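You operate a simulated robot arm through the tools that you are given. There is no shell and no other tool. Be economical: measure what you need, move in short steps, check, and stop when the job is done.

The job below is to be done with a simulated two-armed robot. You get a single attempt, and the scene is never put back.

## Task
Fill the carry tray with spare block Lot 75 and get it checked.
Fine: tray latch left open, the tray full on the check pad, the lamp green.

The check looks at the end state, three seconds after you hand in, the way a careful person would. Anything else that was tipped, shoved, dropped, spilled or broken makes it a failure.

## Robot
Two 7-joint arms with fingered hands on one trunk, on a base that drives. Base frame: it is fixed to the floor where the robot stands at the start and does not move with it; the origin is under the middle of the robot, x ahead of it, y to its left, z up; the surface under the hand at the start is at about z = 700. Readings come in mm, rad, newtons and seconds.
The left shoulder is at the start at [114, 182, 1020], the right one opposite. With the tool pointing down near the work surface each hand reaches from about 100 to 880 mm from the robot's upright axis, wherever it stands, measured 20 degrees to its own side. Places, roughly: board clamp button [2200, 200, 800]; check pad [2300, 1000, 800]; tray check button [2200, 600, 800]; tray checker [2200, 600, 800]; tray latch [300, 700, 700]. Payload 3.8 kg a hand.
The TCP of each hand is the grasp point between the finger pads, 30 mm short of the fingertips. In the tool frame z runs along the fingers and y along their closing line. The gripper opens to 104 mm. The gripper's body begins 35 mm behind the TCP. The gripper is a hand of 4 fingers: y runs from the thumb to the fingers, the wrist lies at [-17, -104, -178] in the tool frame, and closing takes about 1.5 s.
Orientation is that of the tool frame in the base frame, as a unit quaternion [w, x, y, z]. With the fingers straight down and the wrist toward the robot, the tool's x, y and z point along [0, 1, 0], [1, 0, 0] and [0, 0, -1] of the base frame.

## Interface
- The arms move only by the tool step_arm. It takes "left_deltas", "right_deltas" or both (then of equal length, played together; a hand with none holds still); each is a list of rows, each a list of 6 numbers: the turn, a rotation vector about the tool's x, y, z in units of 45 degrees (1.0 is 45 degrees), then the shift along the tool's x, y, z in units of 400 mm (1.0 is 400 mm). In form: [[wx, wy, wz, tx, ty, tz], ...]. A call has 1 to 20 rows; each row is the pose to reach, as a shift and turn from the pose commanded when the call began, along the tool's axes at that moment. "left_jaw" and "right_jaw" are, for a hand that has rows, the closure in counts, from 0 (fully open) to 255 (shut), set as the call begins (left out, the last holds). A call with a number of a shift or a turn outside -1 to 1 is refused whole. A row lasts 0.2 s, in which the tool goes at most 50 mm and 0.15 rad; a call with a longer step from one row to the next is refused whole, and so is a gripper value outside its range. Where a pose cannot be reached the arm comes as near as it can. A force on the tool above 90 N (or 10 N above the force at the start of the call, whichever is more), or a blocked arm, ends the call early, and 0.2 s more pass. The fingers move at their own pace (about 72 mm/s each) and stop on an object; they squeeze with about 24 N. The grip force told is the motor's: it shows also when the fingers shut on nothing. Time passes only in rows, and 0.2 s behind the last, so rows that repeat a pose let the fingers close. The reply holds the time, the measured pose of the TCP, the force on the tool along the base axes, the opening and the grip force, in the units named above and with some noise, with the torque about the TCP (base axes, N m) and any sound that the robot's microphone picked up.
- Cameras (640 x 400 px; columns grow to the right, rows downward): "scene" is now at [208.7, 49.2, 1210.7]; the picture's right is [0.53, -0.85, 0.00], its down [-0.37, -0.23, -0.90] and it looks along [0.77, 0.48, -0.43] (base axes); focal length 214 px, centre (320, 200). "left" rides on the left gripper at [-66, -90, -126] in its tool frame; the picture's right is [-0.78, -0.30, 0.56], its down [0.57, -0.70, 0.42] and it looks along [0.26, 0.65, 0.71] (tool axes); focal length 275 px, centre (320, 200). "right" rides on the right gripper at [66, -90, -126] in its tool frame; the picture's right is [-0.78, 0.30, -0.56], its down [-0.57, -0.70, 0.42] and it looks along [-0.27, 0.65, 0.71] (tool axes); focal length 275 px, centre (320, 200). There is no depth. A picture from a camera that has moved, and an enlarged one, comes with that camera's place and axes in the base frame and with its lens.
- snapshot(camera): a new picture of that camera. No time passes.
- raise_lower(by): slides the trunk up (or, below 0, down) by that many mm; the arms and the scene camera ride with it, the base frame stays. It gives what a move gives, with no picture.
- roll_base(legs): drives the robot by 1 to 6 legs, each [ahead, left, turn to the left] in mm, mm and rad, along the robot's own axes; the way and the turn of a leg run together, so that a leg with both is an arc; at most 1500 mm and 3.142 rad a leg. The arms and the cameras ride along, it lands a little off, and it stops where it bumps. It gives what a move gives.
- move_fingers(index, middle, ring, thumb_bend, thumb_turn, hand): sets how far each is bent, from 0 (flat) to 100 (curled in); at 30 the hand is open as for a grip, at 70 the pads meet at the TCP. One left out holds its place. A second passes; each finger stops where it meets its share of the squeeze, and holds until it gets a number again. A gripper value or a shape takes the hand back. It gives what a move gives, with no picture; readings hold the bend of each and the force on the fingers (four entries, about 0 where the hand has none), thumb and palm. thumb_turn goes from beside the hand (0) to across from the fingers (100), as for a grip.
- set_grasp(shape, hand): the hand has 4 fingers and takes this shape, open, in about a second: jaw (thumb against the fingers, like two jaws); tri (thumb and two fingers); tip (a fingertip pinch); poke (one finger out to press); point (the index stretched); flat (the hand flat); cup (the hand cupped); fist (a fist). The gripper value then closes the fingers along that shape, each until it touches; the sizes above hold for jaw. It gives what a move gives, with no picture.
- turn_head(pan, tilt): turns the head with the scene camera to pan (to the left, within 1.501 rad either way) and tilt (down, from -0.506 to 1.204), counted from straight ahead of the robot. It gives what a move gives.
- close_up(camera, box): a new picture of the part [left, top, right, bottom] of that camera's present view, enlarged. No time passes.
- hand_in(): hands the job in; it is judged then, once.

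Go step by step. Nothing tells you exact positions but the pictures and the camera data: compare them with the known pose of the tool, close in by small moves and look again before you grip or let go. The budget is 120 turns and 108 pictures, counting those below and the enlarged ones. Unless the task says otherwise, let go and move clear before handing in, and close with one line.

The tools are called after "Emit:" as a command line: name --argument value ..., lists and objects as JSON in quotes. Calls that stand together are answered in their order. step_arm: Moves the arms, as the interface text tells. Its arguments: {"type":"object","properties":{"left_deltas":{"type":"array","items":{"type":"array","items":{"type":"number"}}},"left_jaw":{"type":"number"},"right_deltas":{"type":"array","items":{"type":"array","items":{"type":"number"}}},"right_jaw":{"type":"number"}},"required":[]} The other tools are called the same way: raise_lower (by) slides the trunk up or down; set_grasp (shape, hand) gives the hand a shape; move_fingers (index, middle, ring, thumb_bend, thumb_turn, hand) moves the fingers one by one; roll_base (legs) drives the base; turn_head (pan, tilt) turns the head that bears the scene camera; snapshot (camera) takes a picture; close_up (camera, box) takes an enlarged picture of a part of a camera's view; hand_in () hands the job in.

At the start:

```text
time: 0.0
left_ee_pos: [349.8, 484.1, 1062.6]
left_orientation: [0.0, 0.707, 0.707, 0.0]
left_wrist_force: [-0.7, -0.1, -0.3]
left_wrist_torque: [0.0, 0.0, -0.01]
left_opening: 103.7
left_finger_force: 0.1
left_shape: jaw
left_bend: [30.0, 30.0, 30.0, 30.0, 97.0]
left_finger forces: [0.0, 0.0, 0.1, 0.0, 0.0, 0.0]
right_ee_pos: [535.4, 33.0, 1183.9]
right_orientation: [0.0, 0.707, 0.707, 0.0]
right_wrist_force: [0.1, -0.6, 0.7]
right_wrist_torque: [0.0, 0.02, 0.0]
right_opening: 104.0
right_finger_force: 0.0
right_shape: jaw
right_bend: [30.0, 30.0, 30.0, 30.0, 97.0]
right_finger forces: [0.0, 0.0, 0.0, 0.1, 0.0, 0.0]
trunk travel left (down, up): [-175.0, 581.0]
robot x, y, heading: [2.9, 0.8, -0.0]
head pan, tilt: [0.555, 0.445]
```

scene: 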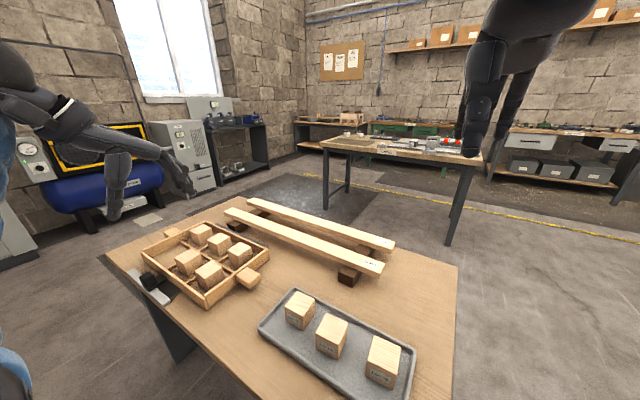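
right: 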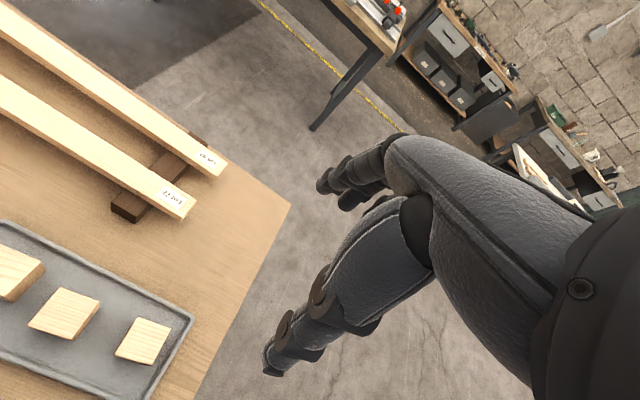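
left: 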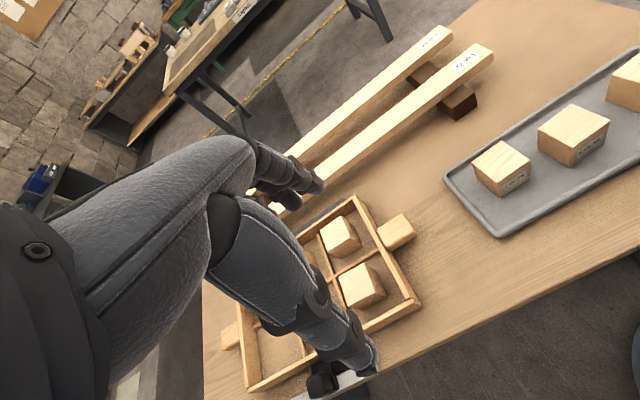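

I see a six-compartment tray with five blocks in it (left on the table), a grey pan with three spare blocks, two boards and a latch at the tray. First I look closer to read the labels and the latch.

Emit:
close_up --camera "scene" --box '[250, 270, 430, 400]'

Emit:
close_up --camera "scene" --box '[110, 200, 290, 320]'

Emit:
close_up --camera "scene" --box '[310, 110, 500, 220]'

Emit:
close_up --camera "left" --box '[440, 40, 640, 240]'

```text
3.08 times, centred on (340, 335) of scene
camera zoom: at [208.7, 49.2, 1210.7], right [0.53, -0.85, 0.0], down [-0.37, -0.23, -0.9], along [0.77, 0.48, -0.43], focal length 660 px, centre (258, -215)
```

zoom: 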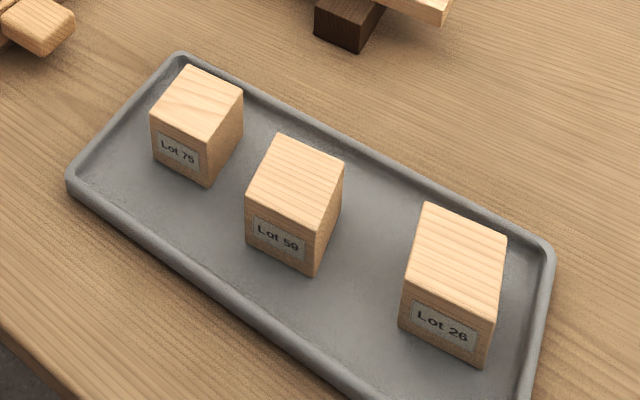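

```text
3.33 times, centred on (200, 260) of scene
camera zoom: at [208.7, 49.2, 1210.7], right [0.53, -0.85, 0.0], down [-0.37, -0.23, -0.9], along [0.77, 0.48, -0.43], focal length 715 px, centre (720, 0)
```

zoom: 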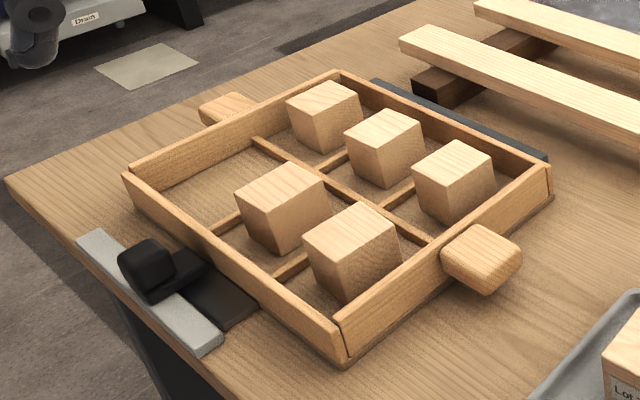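

```text
3.37 times, centred on (405, 165) of scene
camera zoom: at [208.7, 49.2, 1210.7], right [0.53, -0.85, 0.0], down [-0.37, -0.23, -0.9], along [0.77, 0.48, -0.43], focal length 722 px, centre (34, 318)
```

zoom: 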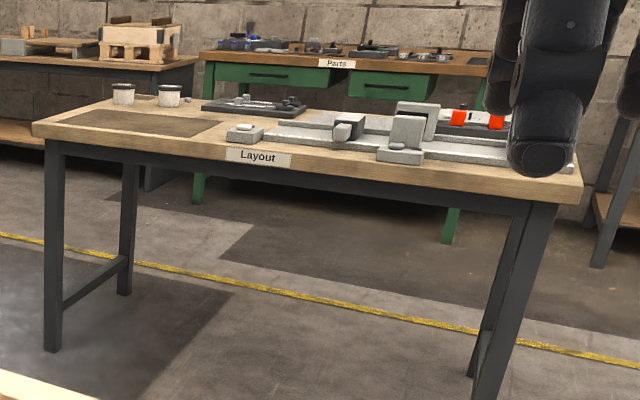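

```text
2.00 times, centred on (540, 140) of left
camera zoom: at [259.8, 418.9, 1188.1], right [-0.3, -0.78, -0.56], down [-0.7, 0.57, -0.42], along [0.65, 0.26, -0.71], focal length 551 px, centre (-120, 320)
```

zoom: 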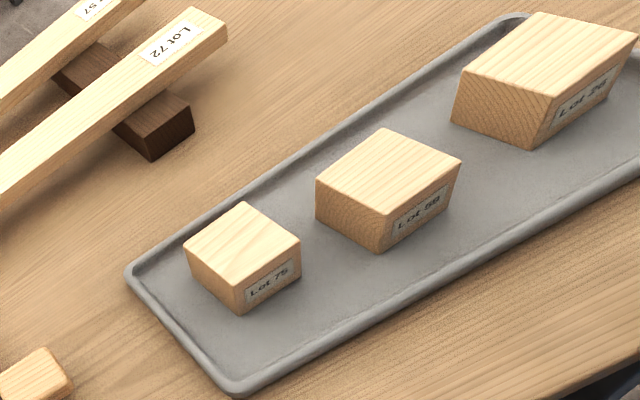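

Lot 75 is the leftmost spare, at about [489, 280], top near z=766, roughly 50 mm wide and turned a few degrees. The empty slot is near [434, 802]. I move the left hand above the block and check.

Emit:
step_arm --left_deltas '[[0, 0, 0, -0.064, 0.0435, 0.05], [0, 0, 0, -0.128, 0.087, 0.1], [0, 0, 0, -0.191, 0.13, 0.15], [0, 0, 0, -0.255, 0.174, 0.2], [0, 0, 0, -0.319, 0.2175, 0.25], [0, 0, 0, -0.383, 0.261, 0.3], [0, 0, 0, -0.446, 0.3045, 0.35], [0, 0, 0, -0.51, 0.348, 0.4], [0, 0, 0, -0.51, 0.348, 0.45]]' --left_jaw 0

Emit:
snapshot --camera "scene"

Emit:
snapshot --camera "left"

```text
time: 2.0
left_ee_pos: [492.2, 278.8, 882.2]
left_orientation: [0.001, 0.707, 0.707, -0.002]
left_wrist_force: [0.2, -0.3, 0.0]
left_wrist_torque: [0.0, 0.01, 0.01]
left_opening: 103.9
left_finger_force: 0.0
left_shape: jaw
left_bend: [30.0, 30.0, 30.0, 30.0, 97.0]
left_finger forces: [0.0, 0.0, 0.0, 0.0, 0.1, 0.0]
right_ee_pos: [536.5, 33.7, 1185.0]
right_orientation: [0.0, 0.706, 0.708, 0.0]
right_wrist_force: [0.2, 0.1, 0.7]
right_wrist_torque: [0.0, 0.01, 0.02]
right_opening: 103.9
right_finger_force: 0.1
right_shape: jaw
right_bend: [30.0, 30.0, 30.0, 30.0, 97.0]
right_finger forces: [0.0, 0.1, 0.0, 0.1, 0.0, 0.1]
trunk travel left (down, up): [-175.0, 581.0]
robot x, y, heading: [-0.4, 2.0, -0.0]
head pan, tilt: [0.555, 0.445]
```

```text
100 pictures are left
camera scene: at [208.8, 49.5, 1210.6], right [0.53, -0.85, 0.0], down [-0.37, -0.23, -0.9], along [0.77, 0.48, -0.43], focal length 214 px, centre (320, 200)
```

scene: 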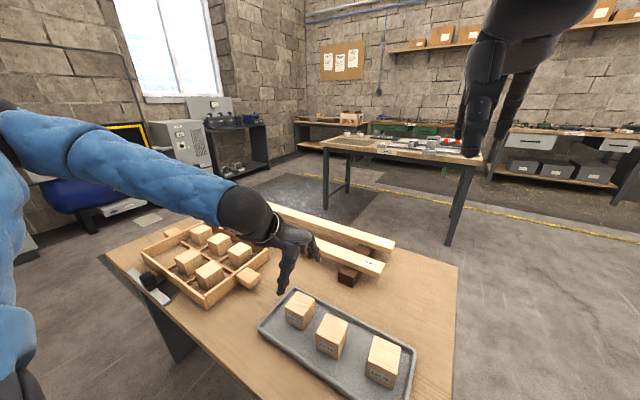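

```text
99 pictures are left
camera left: at [402.3, 214.4, 1007.1], right [-0.3, -0.78, -0.56], down [-0.7, 0.57, -0.43], along [0.65, 0.26, -0.71], focal length 275 px, centre (320, 200)
```

left: 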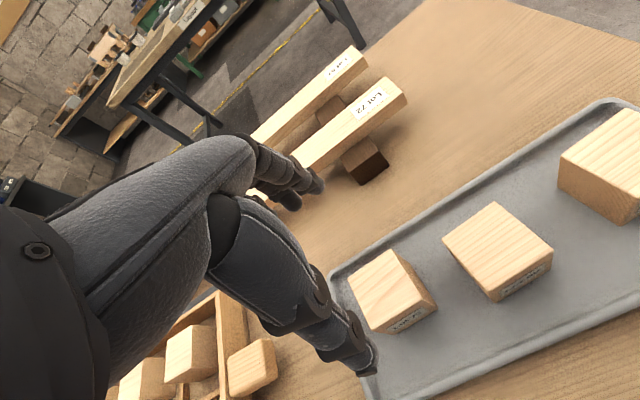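

The hand is above the pan. I look closer at the block from the hand camera to refine.

Emit:
close_up --camera "left" --box '[310, 230, 470, 350]'

Emit:
close_up --camera "scene" --box '[250, 220, 410, 340]'

```text
3.33 times, centred on (390, 290) of left
camera zoom: at [402.3, 214.4, 1007.1], right [-0.3, -0.78, -0.56], down [-0.7, 0.57, -0.43], along [0.65, 0.26, -0.71], focal length 918 px, centre (87, -100)
```

zoom: 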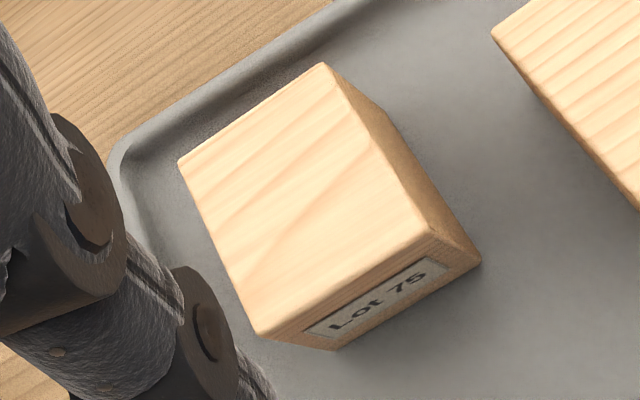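

```text
3.33 times, centred on (330, 280) of scene
camera zoom: at [208.8, 49.5, 1210.6], right [0.53, -0.85, 0.0], down [-0.37, -0.23, -0.9], along [0.77, 0.48, -0.43], focal length 715 px, centre (287, -67)
```

zoom: 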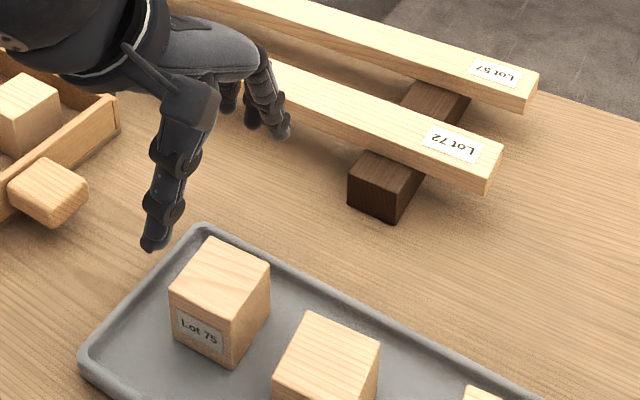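

Block centre refined to about [491, 281], top z≈766, nearly square to the axes. I partly close and descend so that the fingertips stay above the pan rim.

Emit:
step_arm --left_deltas '[[0, 0, 0, 0.003, -0.002, 0.0], [0, 0, 0, 0.005, -0.002, 0.08], [0, 0, 0, 0.005, -0.002, 0.16], [0, 0, 0, 0.005, -0.002, 0.24], [0, 0, 0, 0.005, -0.002, 0.29], [0, 0, 0, 0.005, -0.002, 0.325], [0, 0, 0, 0.005, -0.002, 0.325]]' --left_jaw 50

Emit:
snapshot --camera "left"

Emit:
close_up --camera "scene" --box '[220, 230, 420, 380]'

```text
time: 3.6
left_ee_pos: [487.2, 281.5, 753.3]
left_orientation: [0.0, 0.707, 0.707, 0.0]
left_wrist_force: [-0.8, 0.1, 0.2]
left_wrist_torque: [-0.02, -0.01, -0.02]
left_opening: 83.6
left_finger_force: 0.0
left_shape: jaw
left_bend: [27.0, 34.0, 31.0, 46.0, 98.0]
left_finger forces: [0.0, 0.0, 0.1, 0.0, 0.1, 0.0]
right_ee_pos: [534.0, 33.8, 1183.5]
right_orientation: [0.0, 0.707, 0.707, 0.001]
right_wrist_force: [-0.2, -0.1, 0.6]
right_wrist_torque: [0.0, 0.06, -0.02]
right_opening: 103.8
right_finger_force: 0.1
right_shape: jaw
right_bend: [30.0, 30.0, 30.0, 30.0, 97.0]
right_finger forces: [0.1, 0.1, 0.0, 0.0, 0.1, 0.1]
trunk travel left (down, up): [-175.0, 581.0]
robot x, y, heading: [-2.3, 1.7, -0.004]
head pan, tilt: [0.555, 0.445]
```

```text
96 pictures are left
camera left: at [397.0, 217.5, 878.5], right [-0.3, -0.78, -0.56], down [-0.7, 0.57, -0.42], along [0.65, 0.27, -0.71], focal length 275 px, centre (320, 200)
```

left: 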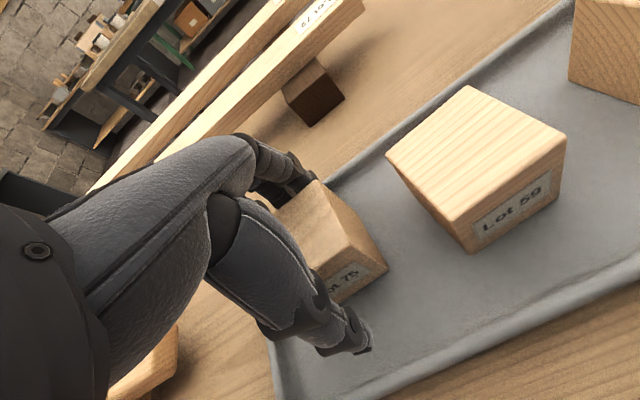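

```text
2.67 times, centred on (320, 305) of scene
camera zoom: at [208.6, 49.1, 1210.7], right [0.53, -0.85, 0.0], down [-0.37, -0.23, -0.9], along [0.77, 0.48, -0.43], focal length 572 px, centre (320, -80)
```

zoom: 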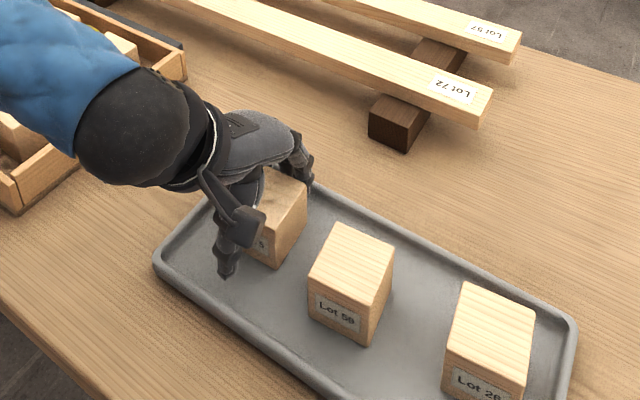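

The block lies between thumb and fingers. I close the grip, then lift.

Emit:
step_arm --left_deltas '[[0, 0, 0, 0, 0.005, 0], [0, 0, 0, 0, 0.005, 0], [0, 0, 0, 0, 0.005, 0], [0, 0, 0, 0, 0.005, 0], [0, 0, 0, 0, 0.005, 0], [0, 0, 0, 0, 0.005, 0], [0, 0, 0, 0, 0.005, 0], [0, 0, 0, 0, 0.005, 0], [0, 0, 0, 0, 0.005, 0]]' --left_jaw 255

```text
time: 5.6
left_ee_pos: [488.7, 281.6, 753.4]
left_orientation: [-0.001, 0.708, 0.707, 0.0]
left_wrist_force: [0.4, -0.4, 0.5]
left_wrist_torque: [0.02, -0.02, -0.01]
left_opening: 49.6
left_finger_force: 23.9
left_shape: jaw
left_bend: [74.0, 46.0, 44.0, 69.0, 100.0]
left_finger forces: [11.9, 6.8, 3.0, 0.0, 21.6, 0.0]
right_ee_pos: [535.8, 35.0, 1183.1]
right_orientation: [0.0, 0.707, 0.707, 0.001]
right_wrist_force: [-0.1, 0.4, 0.4]
right_wrist_torque: [0.02, 0.04, 0.01]
right_opening: 103.5
right_finger_force: 0.0
right_shape: jaw
right_bend: [30.0, 30.0, 30.0, 30.0, 97.0]
right_finger forces: [0.0, 0.0, 0.1, 0.1, 0.1, 0.1]
trunk travel left (down, up): [-175.0, 581.0]
robot x, y, heading: [0.0, -0.0, -0.001]
head pan, tilt: [0.555, 0.445]
```

Gripped at 49.6 mm. I lift it straight up.

Emit:
step_arm --left_deltas '[[0, 0, 0, 0, 0, -0.05], [0, 0, 0, 0, 0, -0.15], [0, 0, 0, 0, 0, -0.27], [0, 0, 0, 0, 0, -0.39], [0, 0, 0, 0, 0, -0.5], [0, 0, 0, 0, 0, -0.5]]'

Emit:
snapshot --camera "scene"

Emit:
snapshot --camera "left"

```text
time: 7.0
left_ee_pos: [488.3, 285.7, 953.1]
left_orientation: [0.0, 0.707, 0.707, 0.0]
left_wrist_force: [-0.6, -0.7, -0.7]
left_wrist_torque: [-0.01, -0.05, -0.01]
left_opening: 49.3
left_finger_force: 24.6
left_shape: jaw
left_bend: [74.0, 46.0, 44.0, 70.0, 100.0]
left_finger forces: [12.0, 6.8, 3.0, 0.1, 21.7, 0.0]
right_ee_pos: [535.6, 34.4, 1182.6]
right_orientation: [0.0, 0.707, 0.707, 0.0]
right_wrist_force: [0.2, 0.7, -0.1]
right_wrist_torque: [0.0, 0.0, 0.0]
right_opening: 103.5
right_finger_force: 0.1
right_shape: jaw
right_bend: [30.0, 30.0, 30.0, 30.0, 97.0]
right_finger forces: [0.0, 0.0, 0.0, 0.0, 0.0, 0.0]
trunk travel left (down, up): [-175.0, 581.0]
robot x, y, heading: [2.2, -1.4, 0.002]
head pan, tilt: [0.555, 0.445]
```

```text
94 pictures are left
camera scene: at [209.0, 49.4, 1210.5], right [0.53, -0.85, 0.0], down [-0.37, -0.23, -0.9], along [0.77, 0.48, -0.43], focal length 214 px, centre (320, 200)
```

scene: 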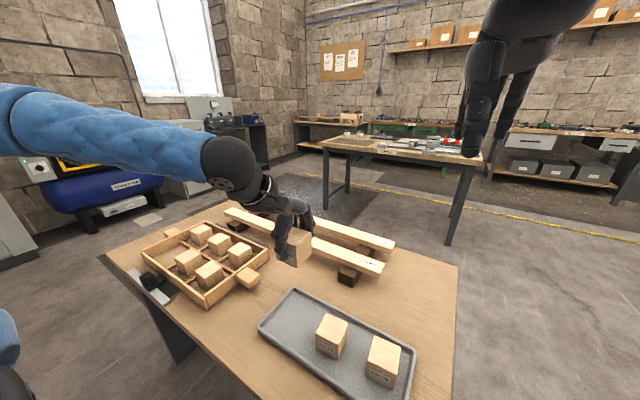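

```text
93 pictures are left
camera left: at [398.7, 219.8, 1077.9], right [-0.3, -0.78, -0.56], down [-0.7, 0.57, -0.42], along [0.65, 0.26, -0.71], focal length 275 px, centre (320, 200)
```

left: 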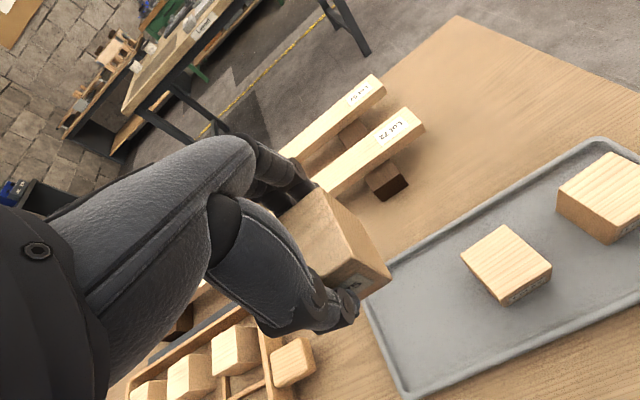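

The block is held firmly and straight. I drive left about 650 mm and look down at the tray and latch.

Emit:
roll_base --legs '[[0, 640, 0]]'

Emit:
turn_head --pan 0.2 --tilt 0.85

Emit:
snapshot --camera "scene"

```text
time: 10.6
left_ee_pos: [494.1, 925.5, 952.8]
left_orientation: [-0.001, 0.71, 0.704, 0.0]
left_wrist_force: [0.4, -0.5, -0.3]
left_wrist_torque: [0.01, 0.01, 0.03]
left_opening: 49.3
left_finger_force: 24.4
left_shape: jaw
left_bend: [74.0, 46.0, 44.0, 70.0, 100.0]
left_finger forces: [12.1, 6.8, 3.0, 0.0, 21.7, 0.0]
right_ee_pos: [539.3, 674.3, 1184.3]
right_orientation: [0.0, 0.71, 0.704, 0.0]
right_wrist_force: [0.0, 0.5, -1.0]
right_wrist_torque: [-0.03, -0.01, -0.03]
right_opening: 103.8
right_finger_force: 0.1
right_shape: jaw
right_bend: [30.0, 30.0, 30.0, 30.0, 97.0]
right_finger forces: [0.0, 0.0, 0.0, 0.0, 0.1, 0.1]
trunk travel left (down, up): [-175.0, 581.0]
robot x, y, heading: [2.7, 646.2, -0.003]
head pan, tilt: [0.555, 0.445]
```

```text
time: 11.5
left_ee_pos: [493.5, 924.5, 952.7]
left_orientation: [-0.001, 0.71, 0.704, 0.0]
left_wrist_force: [0.0, 0.5, -0.9]
left_wrist_torque: [0.0, 0.01, 0.01]
left_opening: 49.2
left_finger_force: 24.3
left_shape: jaw
left_bend: [74.0, 46.0, 44.0, 70.0, 100.0]
left_finger forces: [12.1, 6.8, 3.0, 0.1, 21.7, 0.0]
right_ee_pos: [537.4, 674.7, 1183.4]
right_orientation: [0.0, 0.71, 0.704, 0.0]
right_wrist_force: [0.1, 0.0, 0.4]
right_wrist_torque: [0.04, 0.01, -0.04]
right_opening: 103.6
right_finger_force: 0.1
right_shape: jaw
right_bend: [30.0, 30.0, 30.0, 30.0, 97.0]
right_finger forces: [0.0, 0.1, 0.0, 0.0, 0.0, 0.1]
trunk travel left (down, up): [-175.0, 581.0]
robot x, y, heading: [5.0, 645.8, -0.01]
head pan, tilt: [0.201, 0.85]
```

```text
92 pictures are left
camera scene: at [210.4, 659.9, 1175.7], right [0.19, -0.98, 0.0], down [-0.74, -0.14, -0.66], along [0.65, 0.13, -0.75], focal length 214 px, centre (320, 200)
```

scene: 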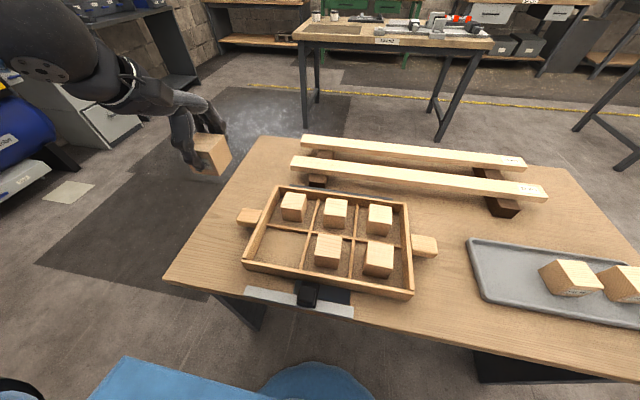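

The whole tray is in view with its empty front-left slot. I zoom in for its position and for the latch.

Emit:
close_up --camera "scene" --box '[220, 170, 460, 320]'

Emit:
close_up --camera "scene" --box '[235, 255, 363, 335]'

```text
2.67 times, centred on (340, 245) of scene
camera zoom: at [210.4, 659.9, 1175.7], right [0.19, -0.98, 0.0], down [-0.74, -0.14, -0.66], along [0.65, 0.13, -0.75], focal length 572 px, centre (267, 80)
```

zoom: 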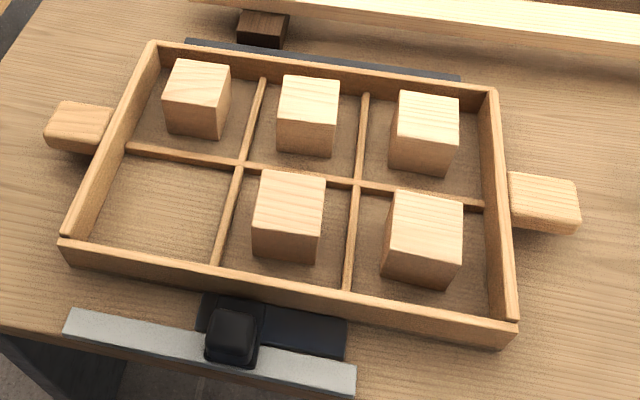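

```text
5.00 times, centred on (299, 295) of scene
camera zoom: at [210.4, 659.9, 1175.7], right [0.19, -0.98, 0.0], down [-0.74, -0.14, -0.66], along [0.65, 0.13, -0.75], focal length 1072 px, centre (425, -275)
```

zoom: 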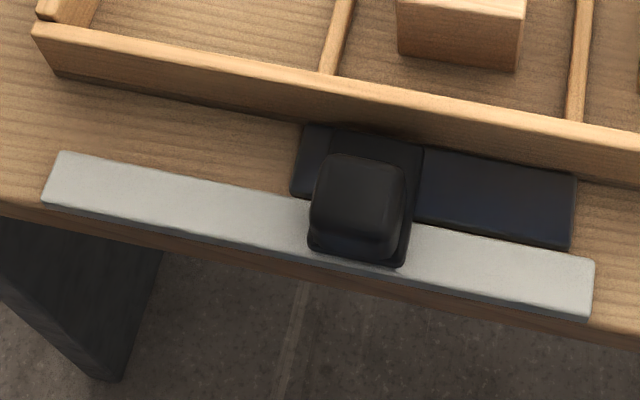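

Slot centre is at about [445, 802], roughly 100 mm square inside; the tray spans x 383–617, y 512–865. I bring the block over the slot.

Emit:
step_arm --left_deltas '[[0, 0, 0, -0.08, -0.03, 0], [0, 0, 0, -0.16, -0.06, 0], [0, 0, 0, -0.24, -0.09, 0.05], [0, 0, 0, -0.306, -0.121, 0.12], [0, 0, 0, -0.306, -0.121, 0.2], [0, 0, 0, -0.306, -0.121, 0.257], [0, 0, 0, -0.306, -0.121, 0.257]]'

Emit:
close_up --camera "scene" --box '[220, 140, 460, 290]'

Emit:
snapshot --camera "left"

```text
time: 13.1
left_ee_pos: [460.0, 796.8, 851.4]
left_orientation: [-0.001, 0.71, 0.704, 0.001]
left_wrist_force: [0.2, -0.2, -0.1]
left_wrist_torque: [-0.03, 0.02, 0.02]
left_opening: 49.1
left_finger_force: 24.2
left_shape: jaw
left_bend: [74.0, 46.0, 44.0, 70.0, 100.0]
left_finger forces: [12.0, 6.7, 3.0, 0.1, 21.6, 0.1]
left hand out of reach, approached as far as the arm can: row 4, 5, 6, 7
right_ee_pos: [537.3, 672.8, 1183.8]
right_orientation: [-0.001, 0.71, 0.704, 0.0]
right_wrist_force: [1.4, 0.0, 0.0]
right_wrist_torque: [0.01, -0.02, 0.02]
right_opening: 103.7
right_finger_force: 0.1
right_shape: jaw
right_bend: [30.0, 30.0, 30.0, 30.0, 97.0]
right_finger forces: [0.0, 0.0, 0.0, 0.0, 0.0, 0.0]
trunk travel left (down, up): [-175.0, 581.0]
robot x, y, heading: [3.0, 644.8, -0.007]
head pan, tilt: [0.201, 0.85]
```

```text
2.67 times, centred on (340, 215) of scene
camera zoom: at [210.0, 659.6, 1175.8], right [0.19, -0.98, 0.0], down [-0.74, -0.14, -0.66], along [0.65, 0.13, -0.75], focal length 572 px, centre (267, 160)
```

zoom: 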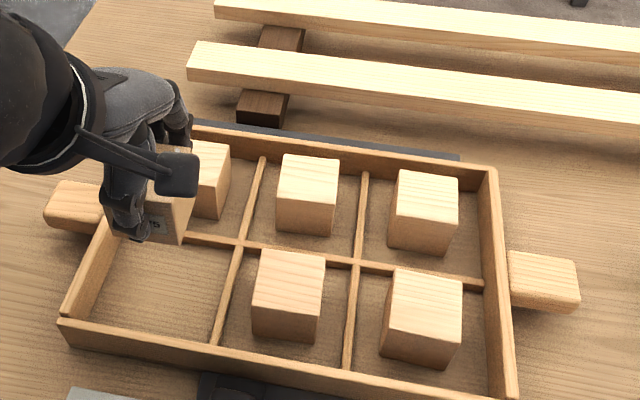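

```text
88 pictures are left
camera left: at [368.8, 732.1, 976.4], right [-0.3, -0.77, -0.56], down [-0.7, 0.58, -0.42], along [0.65, 0.26, -0.71], focal length 275 px, centre (320, 200)
```

left: 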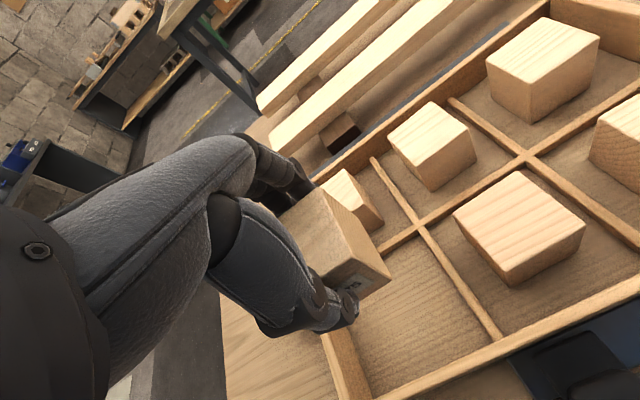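

The pose is too near the robot's own body for the arm. I back the base off 100 mm, which also carries the hand toward me over the slot.

Emit:
roll_base --legs '[[-100, 0, 0]]'

Emit:
step_arm --left_deltas '[[0, 0, 0, 0, 0.05, 0], [0, 0, 0, 0, 0.1, 0], [0, 0, 0, 0, 0.1, 0]]'

```text
time: 14.2
left_ee_pos: [358.7, 796.0, 852.1]
left_orientation: [0.0, 0.711, 0.703, 0.0]
left_wrist_force: [0.1, -0.4, -1.2]
left_wrist_torque: [0.01, -0.03, -0.02]
left_opening: 49.0
left_finger_force: 23.6
left_shape: jaw
left_bend: [74.0, 46.0, 44.0, 70.0, 100.0]
left_finger forces: [12.1, 6.6, 2.9, 0.1, 21.6, 0.0]
right_ee_pos: [436.5, 674.2, 1185.3]
right_orientation: [0.0, 0.712, 0.702, 0.001]
right_wrist_force: [-0.1, -0.4, 0.2]
right_wrist_torque: [0.04, -0.02, 0.01]
right_opening: 103.5
right_finger_force: 0.0
right_shape: jaw
right_bend: [30.0, 30.0, 30.0, 30.0, 97.0]
right_finger forces: [0.1, 0.1, 0.0, 0.1, 0.0, 0.0]
trunk travel left (down, up): [-175.0, 581.0]
robot x, y, heading: [-96.6, 645.8, -0.014]
head pan, tilt: [0.201, 0.85]
```

```text
time: 15.0
left_ee_pos: [400.1, 794.4, 852.3]
left_orientation: [-0.001, 0.712, 0.703, -0.001]
left_wrist_force: [-0.4, 0.5, 0.4]
left_wrist_torque: [0.04, 0.02, 0.02]
left_opening: 49.1
left_finger_force: 24.4
left_shape: jaw
left_bend: [74.0, 46.0, 44.0, 70.0, 100.0]
left_finger forces: [12.0, 6.7, 2.9, 0.0, 21.7, 0.0]
right_ee_pos: [438.2, 674.4, 1183.1]
right_orientation: [0.0, 0.711, 0.703, 0.0]
right_wrist_force: [1.1, -0.2, -0.2]
right_wrist_torque: [-0.01, 0.01, 0.02]
right_opening: 103.8
right_finger_force: 0.0
right_shape: jaw
right_bend: [30.0, 30.0, 30.0, 30.0, 97.0]
right_finger forces: [0.0, 0.1, 0.0, 0.0, 0.0, 0.0]
trunk travel left (down, up): [-175.0, 581.0]
robot x, y, heading: [-96.5, 649.5, -0.015]
head pan, tilt: [0.201, 0.85]
```

Now forward 45 mm and slightly left, then partway down.

Emit:
step_arm --left_deltas '[[0, 0, 0, 0.0215, 0.08, 0], [0, 0, 0, 0.0215, 0.1125, 0.05], [0, 0, 0, 0.0215, 0.1125, 0.11], [0, 0, 0, 0.0215, 0.1125, 0.11]]'

Emit:
close_up --camera "scene" --box '[240, 130, 400, 230]'

Emit:
snapshot --camera "left"

Emit:
snapshot --camera "right"

```text
time: 16.0
left_ee_pos: [443.4, 801.7, 807.4]
left_orientation: [0.001, 0.711, 0.703, 0.0]
left_wrist_force: [0.0, 0.0, -0.6]
left_wrist_torque: [-0.02, -0.01, 0.03]
left_opening: 49.0
left_finger_force: 23.9
left_shape: jaw
left_bend: [74.0, 46.0, 44.0, 70.0, 100.0]
left_finger forces: [12.0, 6.8, 3.1, 0.1, 21.7, 0.0]
right_ee_pos: [439.1, 673.1, 1184.6]
right_orientation: [0.0, 0.711, 0.703, 0.0]
right_wrist_force: [0.8, 0.0, -0.4]
right_wrist_torque: [0.01, 0.0, 0.01]
right_opening: 103.7
right_finger_force: 0.1
right_shape: jaw
right_bend: [30.0, 30.0, 30.0, 30.0, 97.0]
right_finger forces: [0.0, 0.0, 0.0, 0.0, 0.0, 0.1]
trunk travel left (down, up): [-175.0, 581.0]
robot x, y, heading: [-95.8, 644.2, -0.009]
head pan, tilt: [0.201, 0.85]
```

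```text
4.00 times, centred on (320, 180) of scene
camera zoom: at [109.6, 660.1, 1175.7], right [0.19, -0.98, 0.0], down [-0.74, -0.14, -0.66], along [0.65, 0.12, -0.75], focal length 858 px, centre (320, 280)
```

zoom: 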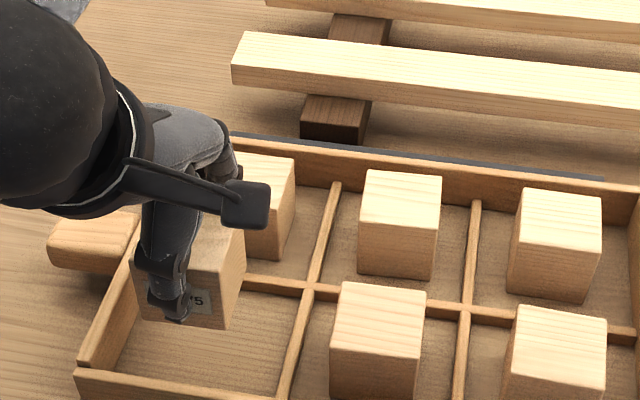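

```text
86 pictures are left
camera left: at [352.5, 738.4, 934.0], right [-0.31, -0.77, -0.56], down [-0.69, 0.58, -0.42], along [0.65, 0.26, -0.71], focal length 275 px, centre (320, 200)
```

left: 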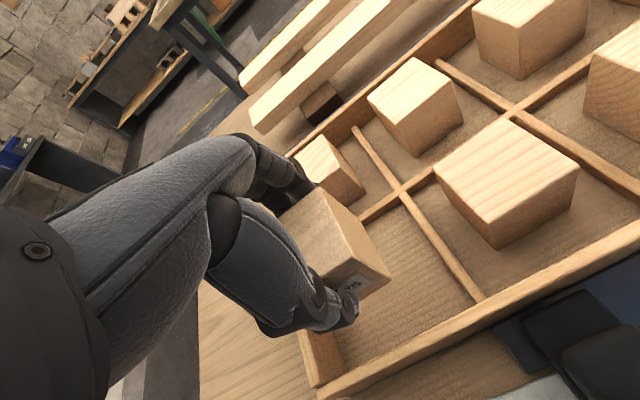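

```text
85 pictures are left
camera right: at [349.0, 740.7, 1309.5], right [0.29, -0.78, 0.56], down [-0.71, -0.56, -0.42], along [0.65, -0.27, -0.71], focal length 275 px, centre (320, 200)
```

right: 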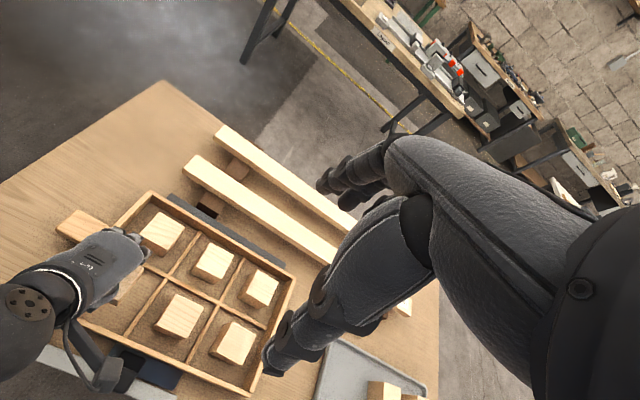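

The block hangs over the slot with clearance to all walls. I lower it gently until it touches.

Emit:
step_arm --left_deltas '[[0, 0, 0, 0, 0, 0.05], [0, 0, 0, 0, 0, 0.085], [0, 0, 0, 0, 0, 0.1], [0, 0, 0, 0, 0, 0.11], [0, 0, 0, 0, 0, 0.117], [0, 0, 0, 0, 0, 0.124], [0, 0, 0, 0, 0, 0.13], [0, 0, 0, 0, 0, 0.136]]'

Emit:
close_up --camera "scene" --box '[240, 130, 400, 230]'

```text
time: 17.8
left_ee_pos: [445.0, 802.8, 755.0]
left_orientation: [0.002, 0.712, 0.702, 0.002]
left_wrist_force: [-1.5, 0.3, 7.6]
left_wrist_torque: [0.0, 0.07, 0.0]
left_opening: 49.4
left_finger_force: 23.6
left_shape: jaw
left_bend: [74.0, 46.0, 44.0, 70.0, 100.0]
left_finger forces: [12.2, 6.9, 3.2, 0.0, 23.4, 0.0]
right_ee_pos: [437.1, 673.2, 1183.1]
right_orientation: [0.001, 0.711, 0.703, 0.0]
right_wrist_force: [0.0, -0.3, -0.4]
right_wrist_torque: [0.02, 0.03, 0.01]
right_opening: 103.7
right_finger_force: 0.0
right_shape: jaw
right_bend: [30.0, 30.0, 30.0, 30.0, 97.0]
right_finger forces: [0.0, 0.0, 0.0, 0.1, 0.0, 0.0]
trunk travel left (down, up): [-175.0, 581.0]
robot x, y, heading: [-98.5, 648.9, -0.008]
head pan, tilt: [0.201, 0.85]
```

```text
4.00 times, centred on (320, 180) of scene
camera zoom: at [108.9, 659.9, 1176.0], right [0.19, -0.98, 0.0], down [-0.74, -0.14, -0.66], along [0.65, 0.12, -0.75], focal length 858 px, centre (320, 280)
```

zoom: 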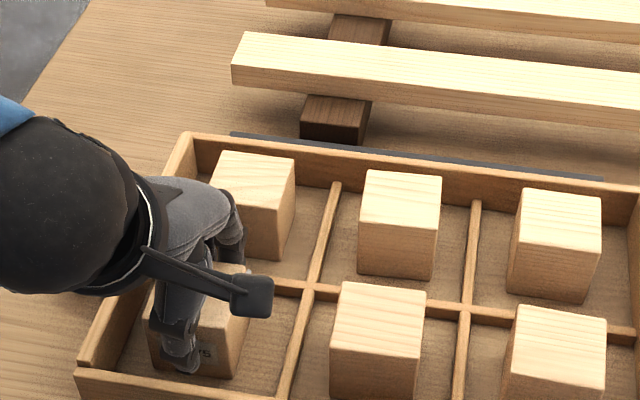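

Contact felt at 755; the block rests on the floor of the slot. I open a little and rise straight up.

Emit:
step_arm --left_deltas '[[0, 0, 0, 0, 0, 0], [0, 0, 0, 0, 0, 0], [0, 0, 0, 0, 0, 0], [0, 0, 0, 0, 0, 0], [0, 0, 0, 0, 0, 0]]' --left_jaw 90

Emit:
step_arm --left_deltas '[[0, 0, 0, 0, 0, -0.03], [0, 0, 0, 0, 0, -0.1], [0, 0, 0, 0, 0, -0.2], [0, 0, 0, 0, 0, -0.3], [0, 0, 0, 0, 0, -0.4], [0, 0, 0, 0, 0, -0.5]]'

Emit:
snapshot --camera "scene"

Emit:
snapshot --camera "left"

```text
time: 19.0
left_ee_pos: [444.1, 802.7, 754.1]
left_orientation: [0.0, 0.711, 0.703, 0.001]
left_wrist_force: [0.3, -1.1, 0.2]
left_wrist_torque: [-0.02, -0.01, 0.04]
left_opening: 66.7
left_finger_force: 0.0
left_shape: jaw
left_bend: [73.0, 39.0, 36.0, 61.0, 99.0]
left_finger forces: [0.1, 0.0, 0.1, 0.0, 0.0, 0.0]
right_ee_pos: [438.6, 673.5, 1183.7]
right_orientation: [0.0, 0.712, 0.702, -0.001]
right_wrist_force: [-0.8, -1.2, 0.4]
right_wrist_torque: [0.0, 0.0, 0.02]
right_opening: 103.7
right_finger_force: 0.1
right_shape: jaw
right_bend: [30.0, 30.0, 30.0, 30.0, 97.0]
right_finger forces: [0.0, 0.0, 0.0, 0.1, 0.0, 0.1]
trunk travel left (down, up): [-175.0, 581.0]
robot x, y, heading: [-99.0, 646.0, -0.012]
head pan, tilt: [0.201, 0.85]
```

```text
time: 20.4
left_ee_pos: [443.0, 805.3, 954.9]
left_orientation: [-0.001, 0.712, 0.702, 0.0]
left_wrist_force: [-0.1, 0.4, 0.4]
left_wrist_torque: [0.02, -0.03, -0.02]
left_opening: 66.8
left_finger_force: 0.0
left_shape: jaw
left_bend: [73.0, 39.0, 36.0, 61.0, 99.0]
left_finger forces: [0.1, 0.1, 0.1, 0.0, 0.0, 0.0]
right_ee_pos: [436.3, 672.8, 1183.1]
right_orientation: [-0.001, 0.711, 0.703, 0.001]
right_wrist_force: [0.2, -1.0, 0.7]
right_wrist_torque: [0.01, -0.03, 0.01]
right_opening: 103.8
right_finger_force: 0.0
right_shape: jaw
right_bend: [30.0, 30.0, 30.0, 30.0, 97.0]
right_finger forces: [0.0, 0.1, 0.0, 0.1, 0.0, 0.0]
trunk travel left (down, up): [-175.0, 581.0]
robot x, y, heading: [-99.6, 645.8, -0.014]
head pan, tilt: [0.201, 0.85]
```

```text
83 pictures are left
camera scene: at [109.1, 659.9, 1175.9], right [0.19, -0.98, 0.0], down [-0.74, -0.14, -0.66], along [0.65, 0.12, -0.75], focal length 214 px, centre (320, 200)
```

scene: 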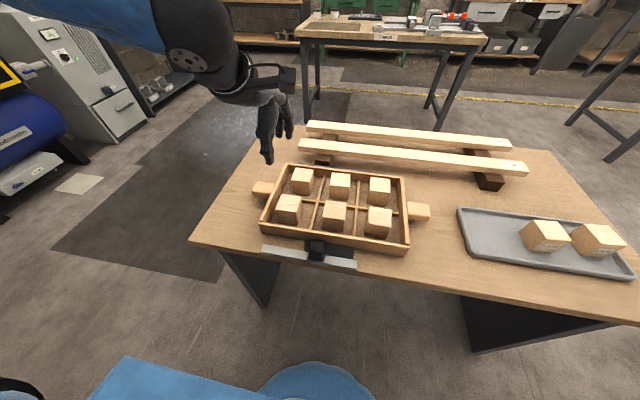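

```text
82 pictures are left
camera left: at [351.7, 743.2, 1079.3], right [-0.31, -0.77, -0.56], down [-0.69, 0.58, -0.42], along [0.65, 0.26, -0.71], focal length 275 px, centre (320, 200)
```

left: 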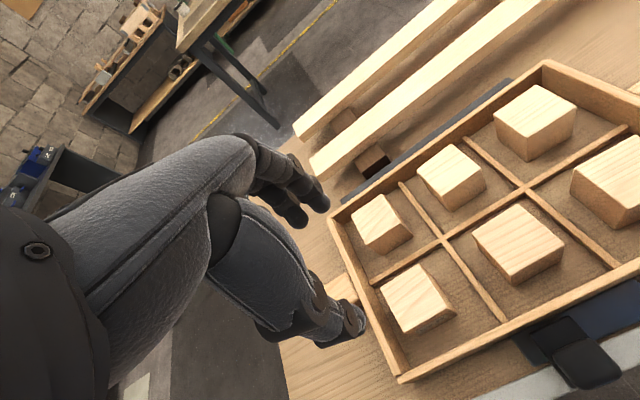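

The block sits in its slot; the tray is full. Now I look at the latch closely.

Emit:
close_up --camera "left" --box '[480, 280, 640, 400]'

Emit:
close_up --camera "scene" --box '[250, 225, 370, 285]'

Emit:
close_up --camera "right" --box '[0, 250, 300, 400]'

```text
3.33 times, centred on (560, 340) of left
camera zoom: at [351.7, 743.2, 1079.3], right [-0.31, -0.77, -0.56], down [-0.69, 0.58, -0.42], along [0.65, 0.26, -0.71], focal length 918 px, centre (-480, -267)
```

zoom: 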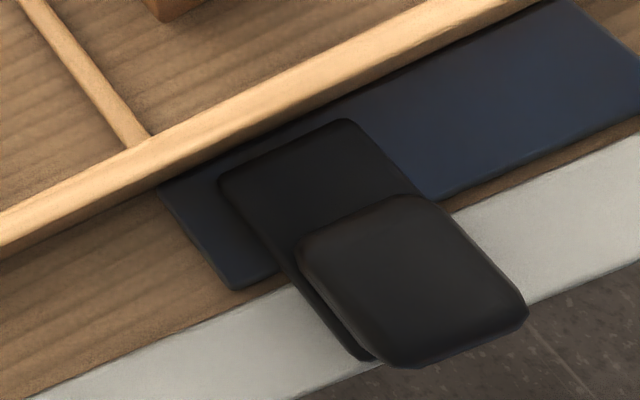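

```text
5.33 times, centred on (310, 255) of scene
camera zoom: at [109.1, 659.9, 1175.9], right [0.19, -0.98, 0.0], down [-0.74, -0.14, -0.66], along [0.65, 0.12, -0.75], focal length 1144 px, centre (373, -93)
```

zoom: 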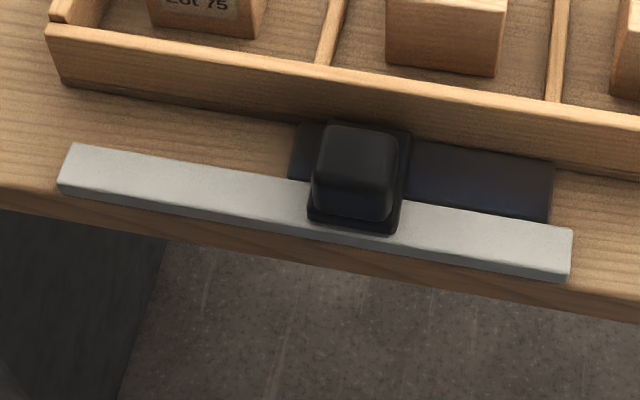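

```text
2.13 times, centred on (150, 325) of right
camera zoom: at [348.4, 740.5, 1309.8], right [0.29, -0.78, 0.56], down [-0.71, -0.56, -0.42], along [0.65, -0.27, -0.71], focal length 587 px, centre (683, -67)
```

zoom: 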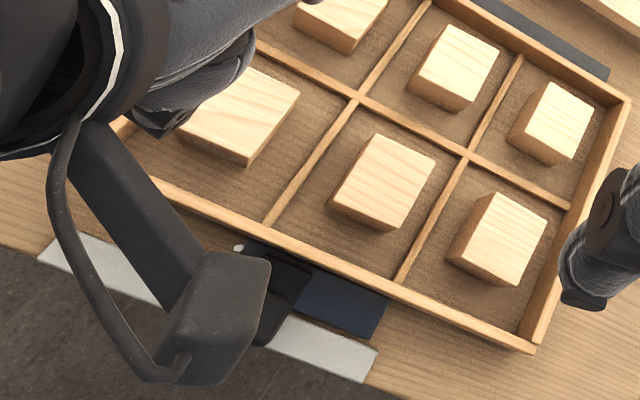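

The latch is a slider on a grey rail; its tab overlaps the dark plate that is centred on the tray. The rail runs free to the left (to y≈840), so opening means pushing the knob (≈[340, 709], top z≈750) left past the plate's end (y≈741). I need more arm room, so I back up and close the left hand into a pusher.

Emit:
roll_base --legs '[[-150, 0, 0.012]]'

Emit:
step_arm --left_deltas '[[0, 0, 0, -0.1, 0.03, 0], [0, 0, 0, -0.2, 0.06, 0], [0, 0, 0, -0.3, 0.09, 0], [0, 0, 0, -0.4, 0.11, 0], [0, 0, 0, -0.42, 0.11, 0.1], [0, 0, 0, -0.42, 0.11, 0.2], [0, 0, 0, -0.42, 0.11, 0.3], [0, 0, 0, -0.42, 0.11, 0.3]]' --left_jaw 255

Emit:
snapshot --camera "scene"

Emit:
snapshot --camera "left"

```text
time: 21.8
left_ee_pos: [288.5, 815.0, 953.6]
left_orientation: [0.0, 0.709, 0.706, 0.0]
left_wrist_force: [-0.3, -0.8, 0.8]
left_wrist_torque: [-0.01, -0.02, -0.02]
left_opening: 66.9
left_finger_force: 0.0
left_shape: jaw
left_bend: [73.0, 39.0, 36.0, 61.0, 99.0]
left_finger forces: [0.0, 0.1, 0.1, 0.1, 0.1, 0.1]
right_ee_pos: [284.8, 680.1, 1184.5]
right_orientation: [0.0, 0.708, 0.706, 0.001]
right_wrist_force: [-0.9, -0.4, -0.4]
right_wrist_torque: [0.01, 0.0, -0.03]
right_opening: 103.8
right_finger_force: 0.1
right_shape: jaw
right_bend: [30.0, 30.0, 30.0, 30.0, 97.0]
right_finger forces: [0.1, 0.1, 0.0, 0.0, 0.0, 0.0]
trunk travel left (down, up): [-175.0, 581.0]
robot x, y, heading: [-248.3, 648.0, -0.007]
head pan, tilt: [0.201, 0.85]
```

```text
time: 23.6
left_ee_pos: [306.9, 740.8, 902.6]
left_orientation: [-0.001, 0.708, 0.706, 0.0]
left_wrist_force: [-0.1, 0.2, 0.3]
left_wrist_torque: [-0.02, 0.01, -0.01]
left_opening: 0.0
left_finger_force: 23.3
left_shape: jaw
left_bend: [70.0, 70.0, 70.0, 49.0, 100.0]
left_finger forces: [0.1, 0.1, 0.1, 0.0, 0.0, 0.1]
left hand out of reach, approached as far as the arm can: row 2, 3, 4, 5, 6, 7, 8
right_ee_pos: [285.3, 680.7, 1183.9]
right_orientation: [0.0, 0.708, 0.706, 0.0]
right_wrist_force: [0.4, 0.7, 0.3]
right_wrist_torque: [0.02, -0.03, 0.01]
right_opening: 103.9
right_finger_force: 0.1
right_shape: jaw
right_bend: [30.0, 30.0, 30.0, 30.0, 97.0]
right_finger forces: [0.0, 0.0, 0.0, 0.1, 0.1, 0.0]
trunk travel left (down, up): [-175.0, 581.0]
robot x, y, heading: [-250.0, 647.1, -0.001]
head pan, tilt: [0.201, 0.85]
```

```text
78 pictures are left
camera scene: at [-42.0, 663.6, 1175.6], right [0.2, -0.98, 0.0], down [-0.74, -0.15, -0.66], along [0.65, 0.13, -0.75], focal length 214 px, centre (320, 200)
```

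scene: 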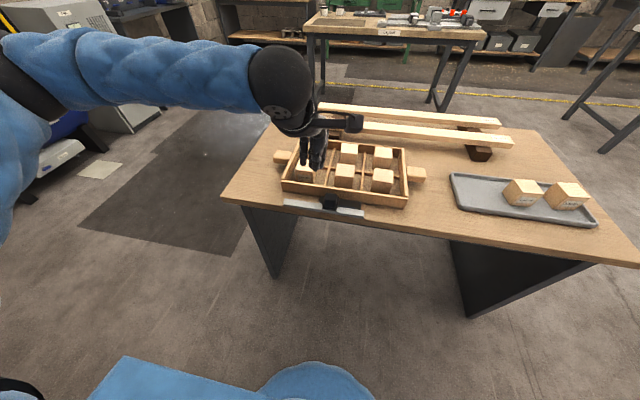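

```text
77 pictures are left
camera left: at [217.2, 675.9, 1027.9], right [-0.3, -0.78, -0.56], down [-0.7, 0.57, -0.42], along [0.65, 0.26, -0.71], focal length 275 px, centre (320, 200)
```

left: 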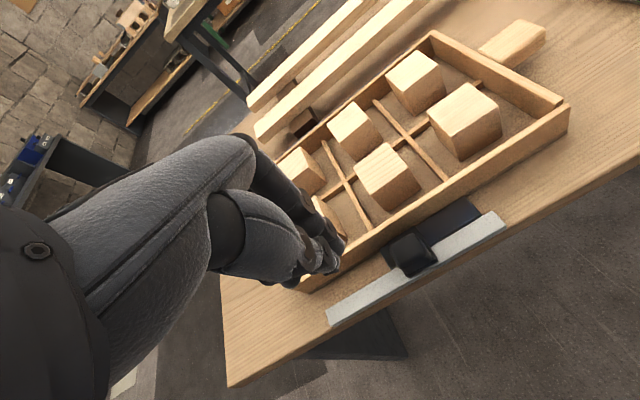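

The left arm can't reach this far inboard. I drive right 210 mm so the latch lies to its left-front side, where it reaches well.

Emit:
roll_base --legs '[[0, -210, 0]]'

Emit:
step_arm --left_deltas '[[0, 0, 0, 0.1, 0.03, 0], [0, 0, 0, 0.2, 0.06, 0], [0, 0, 0, 0.26, 0.083, 0.05], [0, 0, 0, 0.26, 0.083, 0.15], [0, 0, 0, 0.26, 0.083, 0.25], [0, 0, 0, 0.26, 0.083, 0.25]]'

Emit:
snapshot --camera "scene"

Emit:
snapshot --camera "left"

```text
time: 25.2
left_ee_pos: [306.8, 532.3, 903.2]
left_orientation: [-0.002, 0.707, 0.708, 0.0]
left_wrist_force: [0.0, -0.4, -0.5]
left_wrist_torque: [0.02, 0.04, 0.03]
left_opening: 0.0
left_finger_force: 24.2
left_shape: jaw
left_bend: [70.0, 70.0, 70.0, 49.0, 100.0]
left_finger forces: [0.0, 0.0, 0.1, 0.0, 0.0, 0.0]
right_ee_pos: [285.8, 472.2, 1184.2]
right_orientation: [-0.001, 0.707, 0.708, 0.0]
right_wrist_force: [1.0, -0.3, 0.4]
right_wrist_torque: [0.03, -0.01, -0.01]
right_opening: 103.7
right_finger_force: 0.0
right_shape: jaw
right_bend: [30.0, 30.0, 30.0, 30.0, 97.0]
right_finger forces: [0.0, 0.1, 0.0, 0.0, 0.1, 0.0]
trunk travel left (down, up): [-175.0, 581.0]
robot x, y, heading: [-249.7, 442.1, -0.0]
head pan, tilt: [0.201, 0.85]
```

```text
time: 26.6
left_ee_pos: [340.5, 639.8, 801.3]
left_orientation: [0.0, 0.707, 0.707, 0.0]
left_wrist_force: [1.4, 0.0, 0.1]
left_wrist_torque: [0.0, -0.03, 0.0]
left_opening: 0.0
left_finger_force: 24.2
left_shape: jaw
left_bend: [70.0, 70.0, 70.0, 49.0, 100.0]
left_finger forces: [0.0, 0.0, 0.0, 0.1, 0.0, 0.1]
right_ee_pos: [285.1, 472.8, 1184.2]
right_orientation: [0.0, 0.707, 0.707, 0.0]
right_wrist_force: [-0.5, -0.3, -0.5]
right_wrist_torque: [0.02, -0.01, 0.01]
right_opening: 103.7
right_finger_force: 0.0
right_shape: jaw
right_bend: [30.0, 30.0, 30.0, 30.0, 97.0]
right_finger forces: [0.0, 0.1, 0.0, 0.1, 0.0, 0.0]
trunk travel left (down, up): [-175.0, 581.0]
robot x, y, heading: [-249.8, 436.8, 0.003]
head pan, tilt: [0.201, 0.85]
```

```text
76 pictures are left
camera scene: at [-42.5, 454.6, 1175.8], right [0.2, -0.98, 0.0], down [-0.74, -0.15, -0.66], along [0.65, 0.13, -0.75], focal length 214 px, centre (320, 200)
```

scene: 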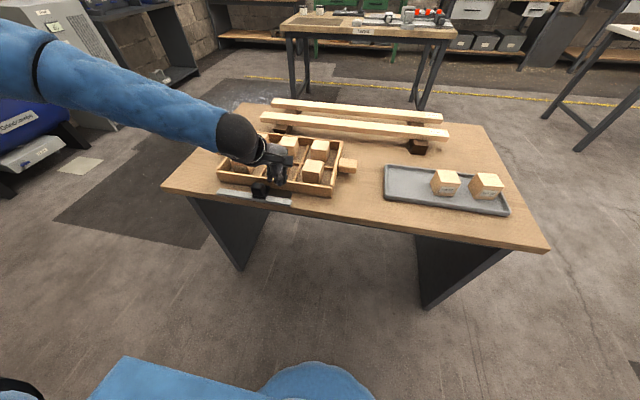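

```text
75 pictures are left
camera left: at [251.2, 575.2, 926.2], right [-0.3, -0.78, -0.56], down [-0.7, 0.57, -0.42], along [0.65, 0.27, -0.71], focal length 275 px, centre (320, 200)
```

left: 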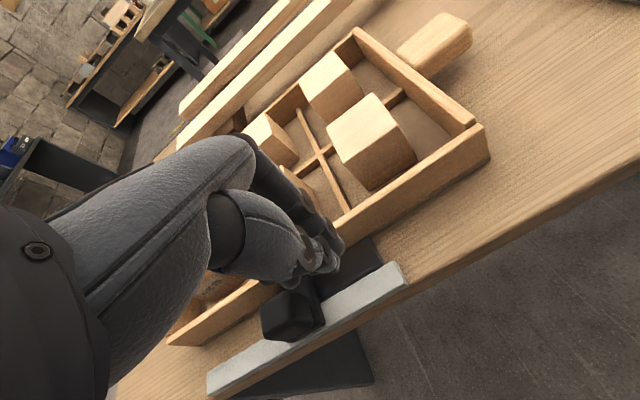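

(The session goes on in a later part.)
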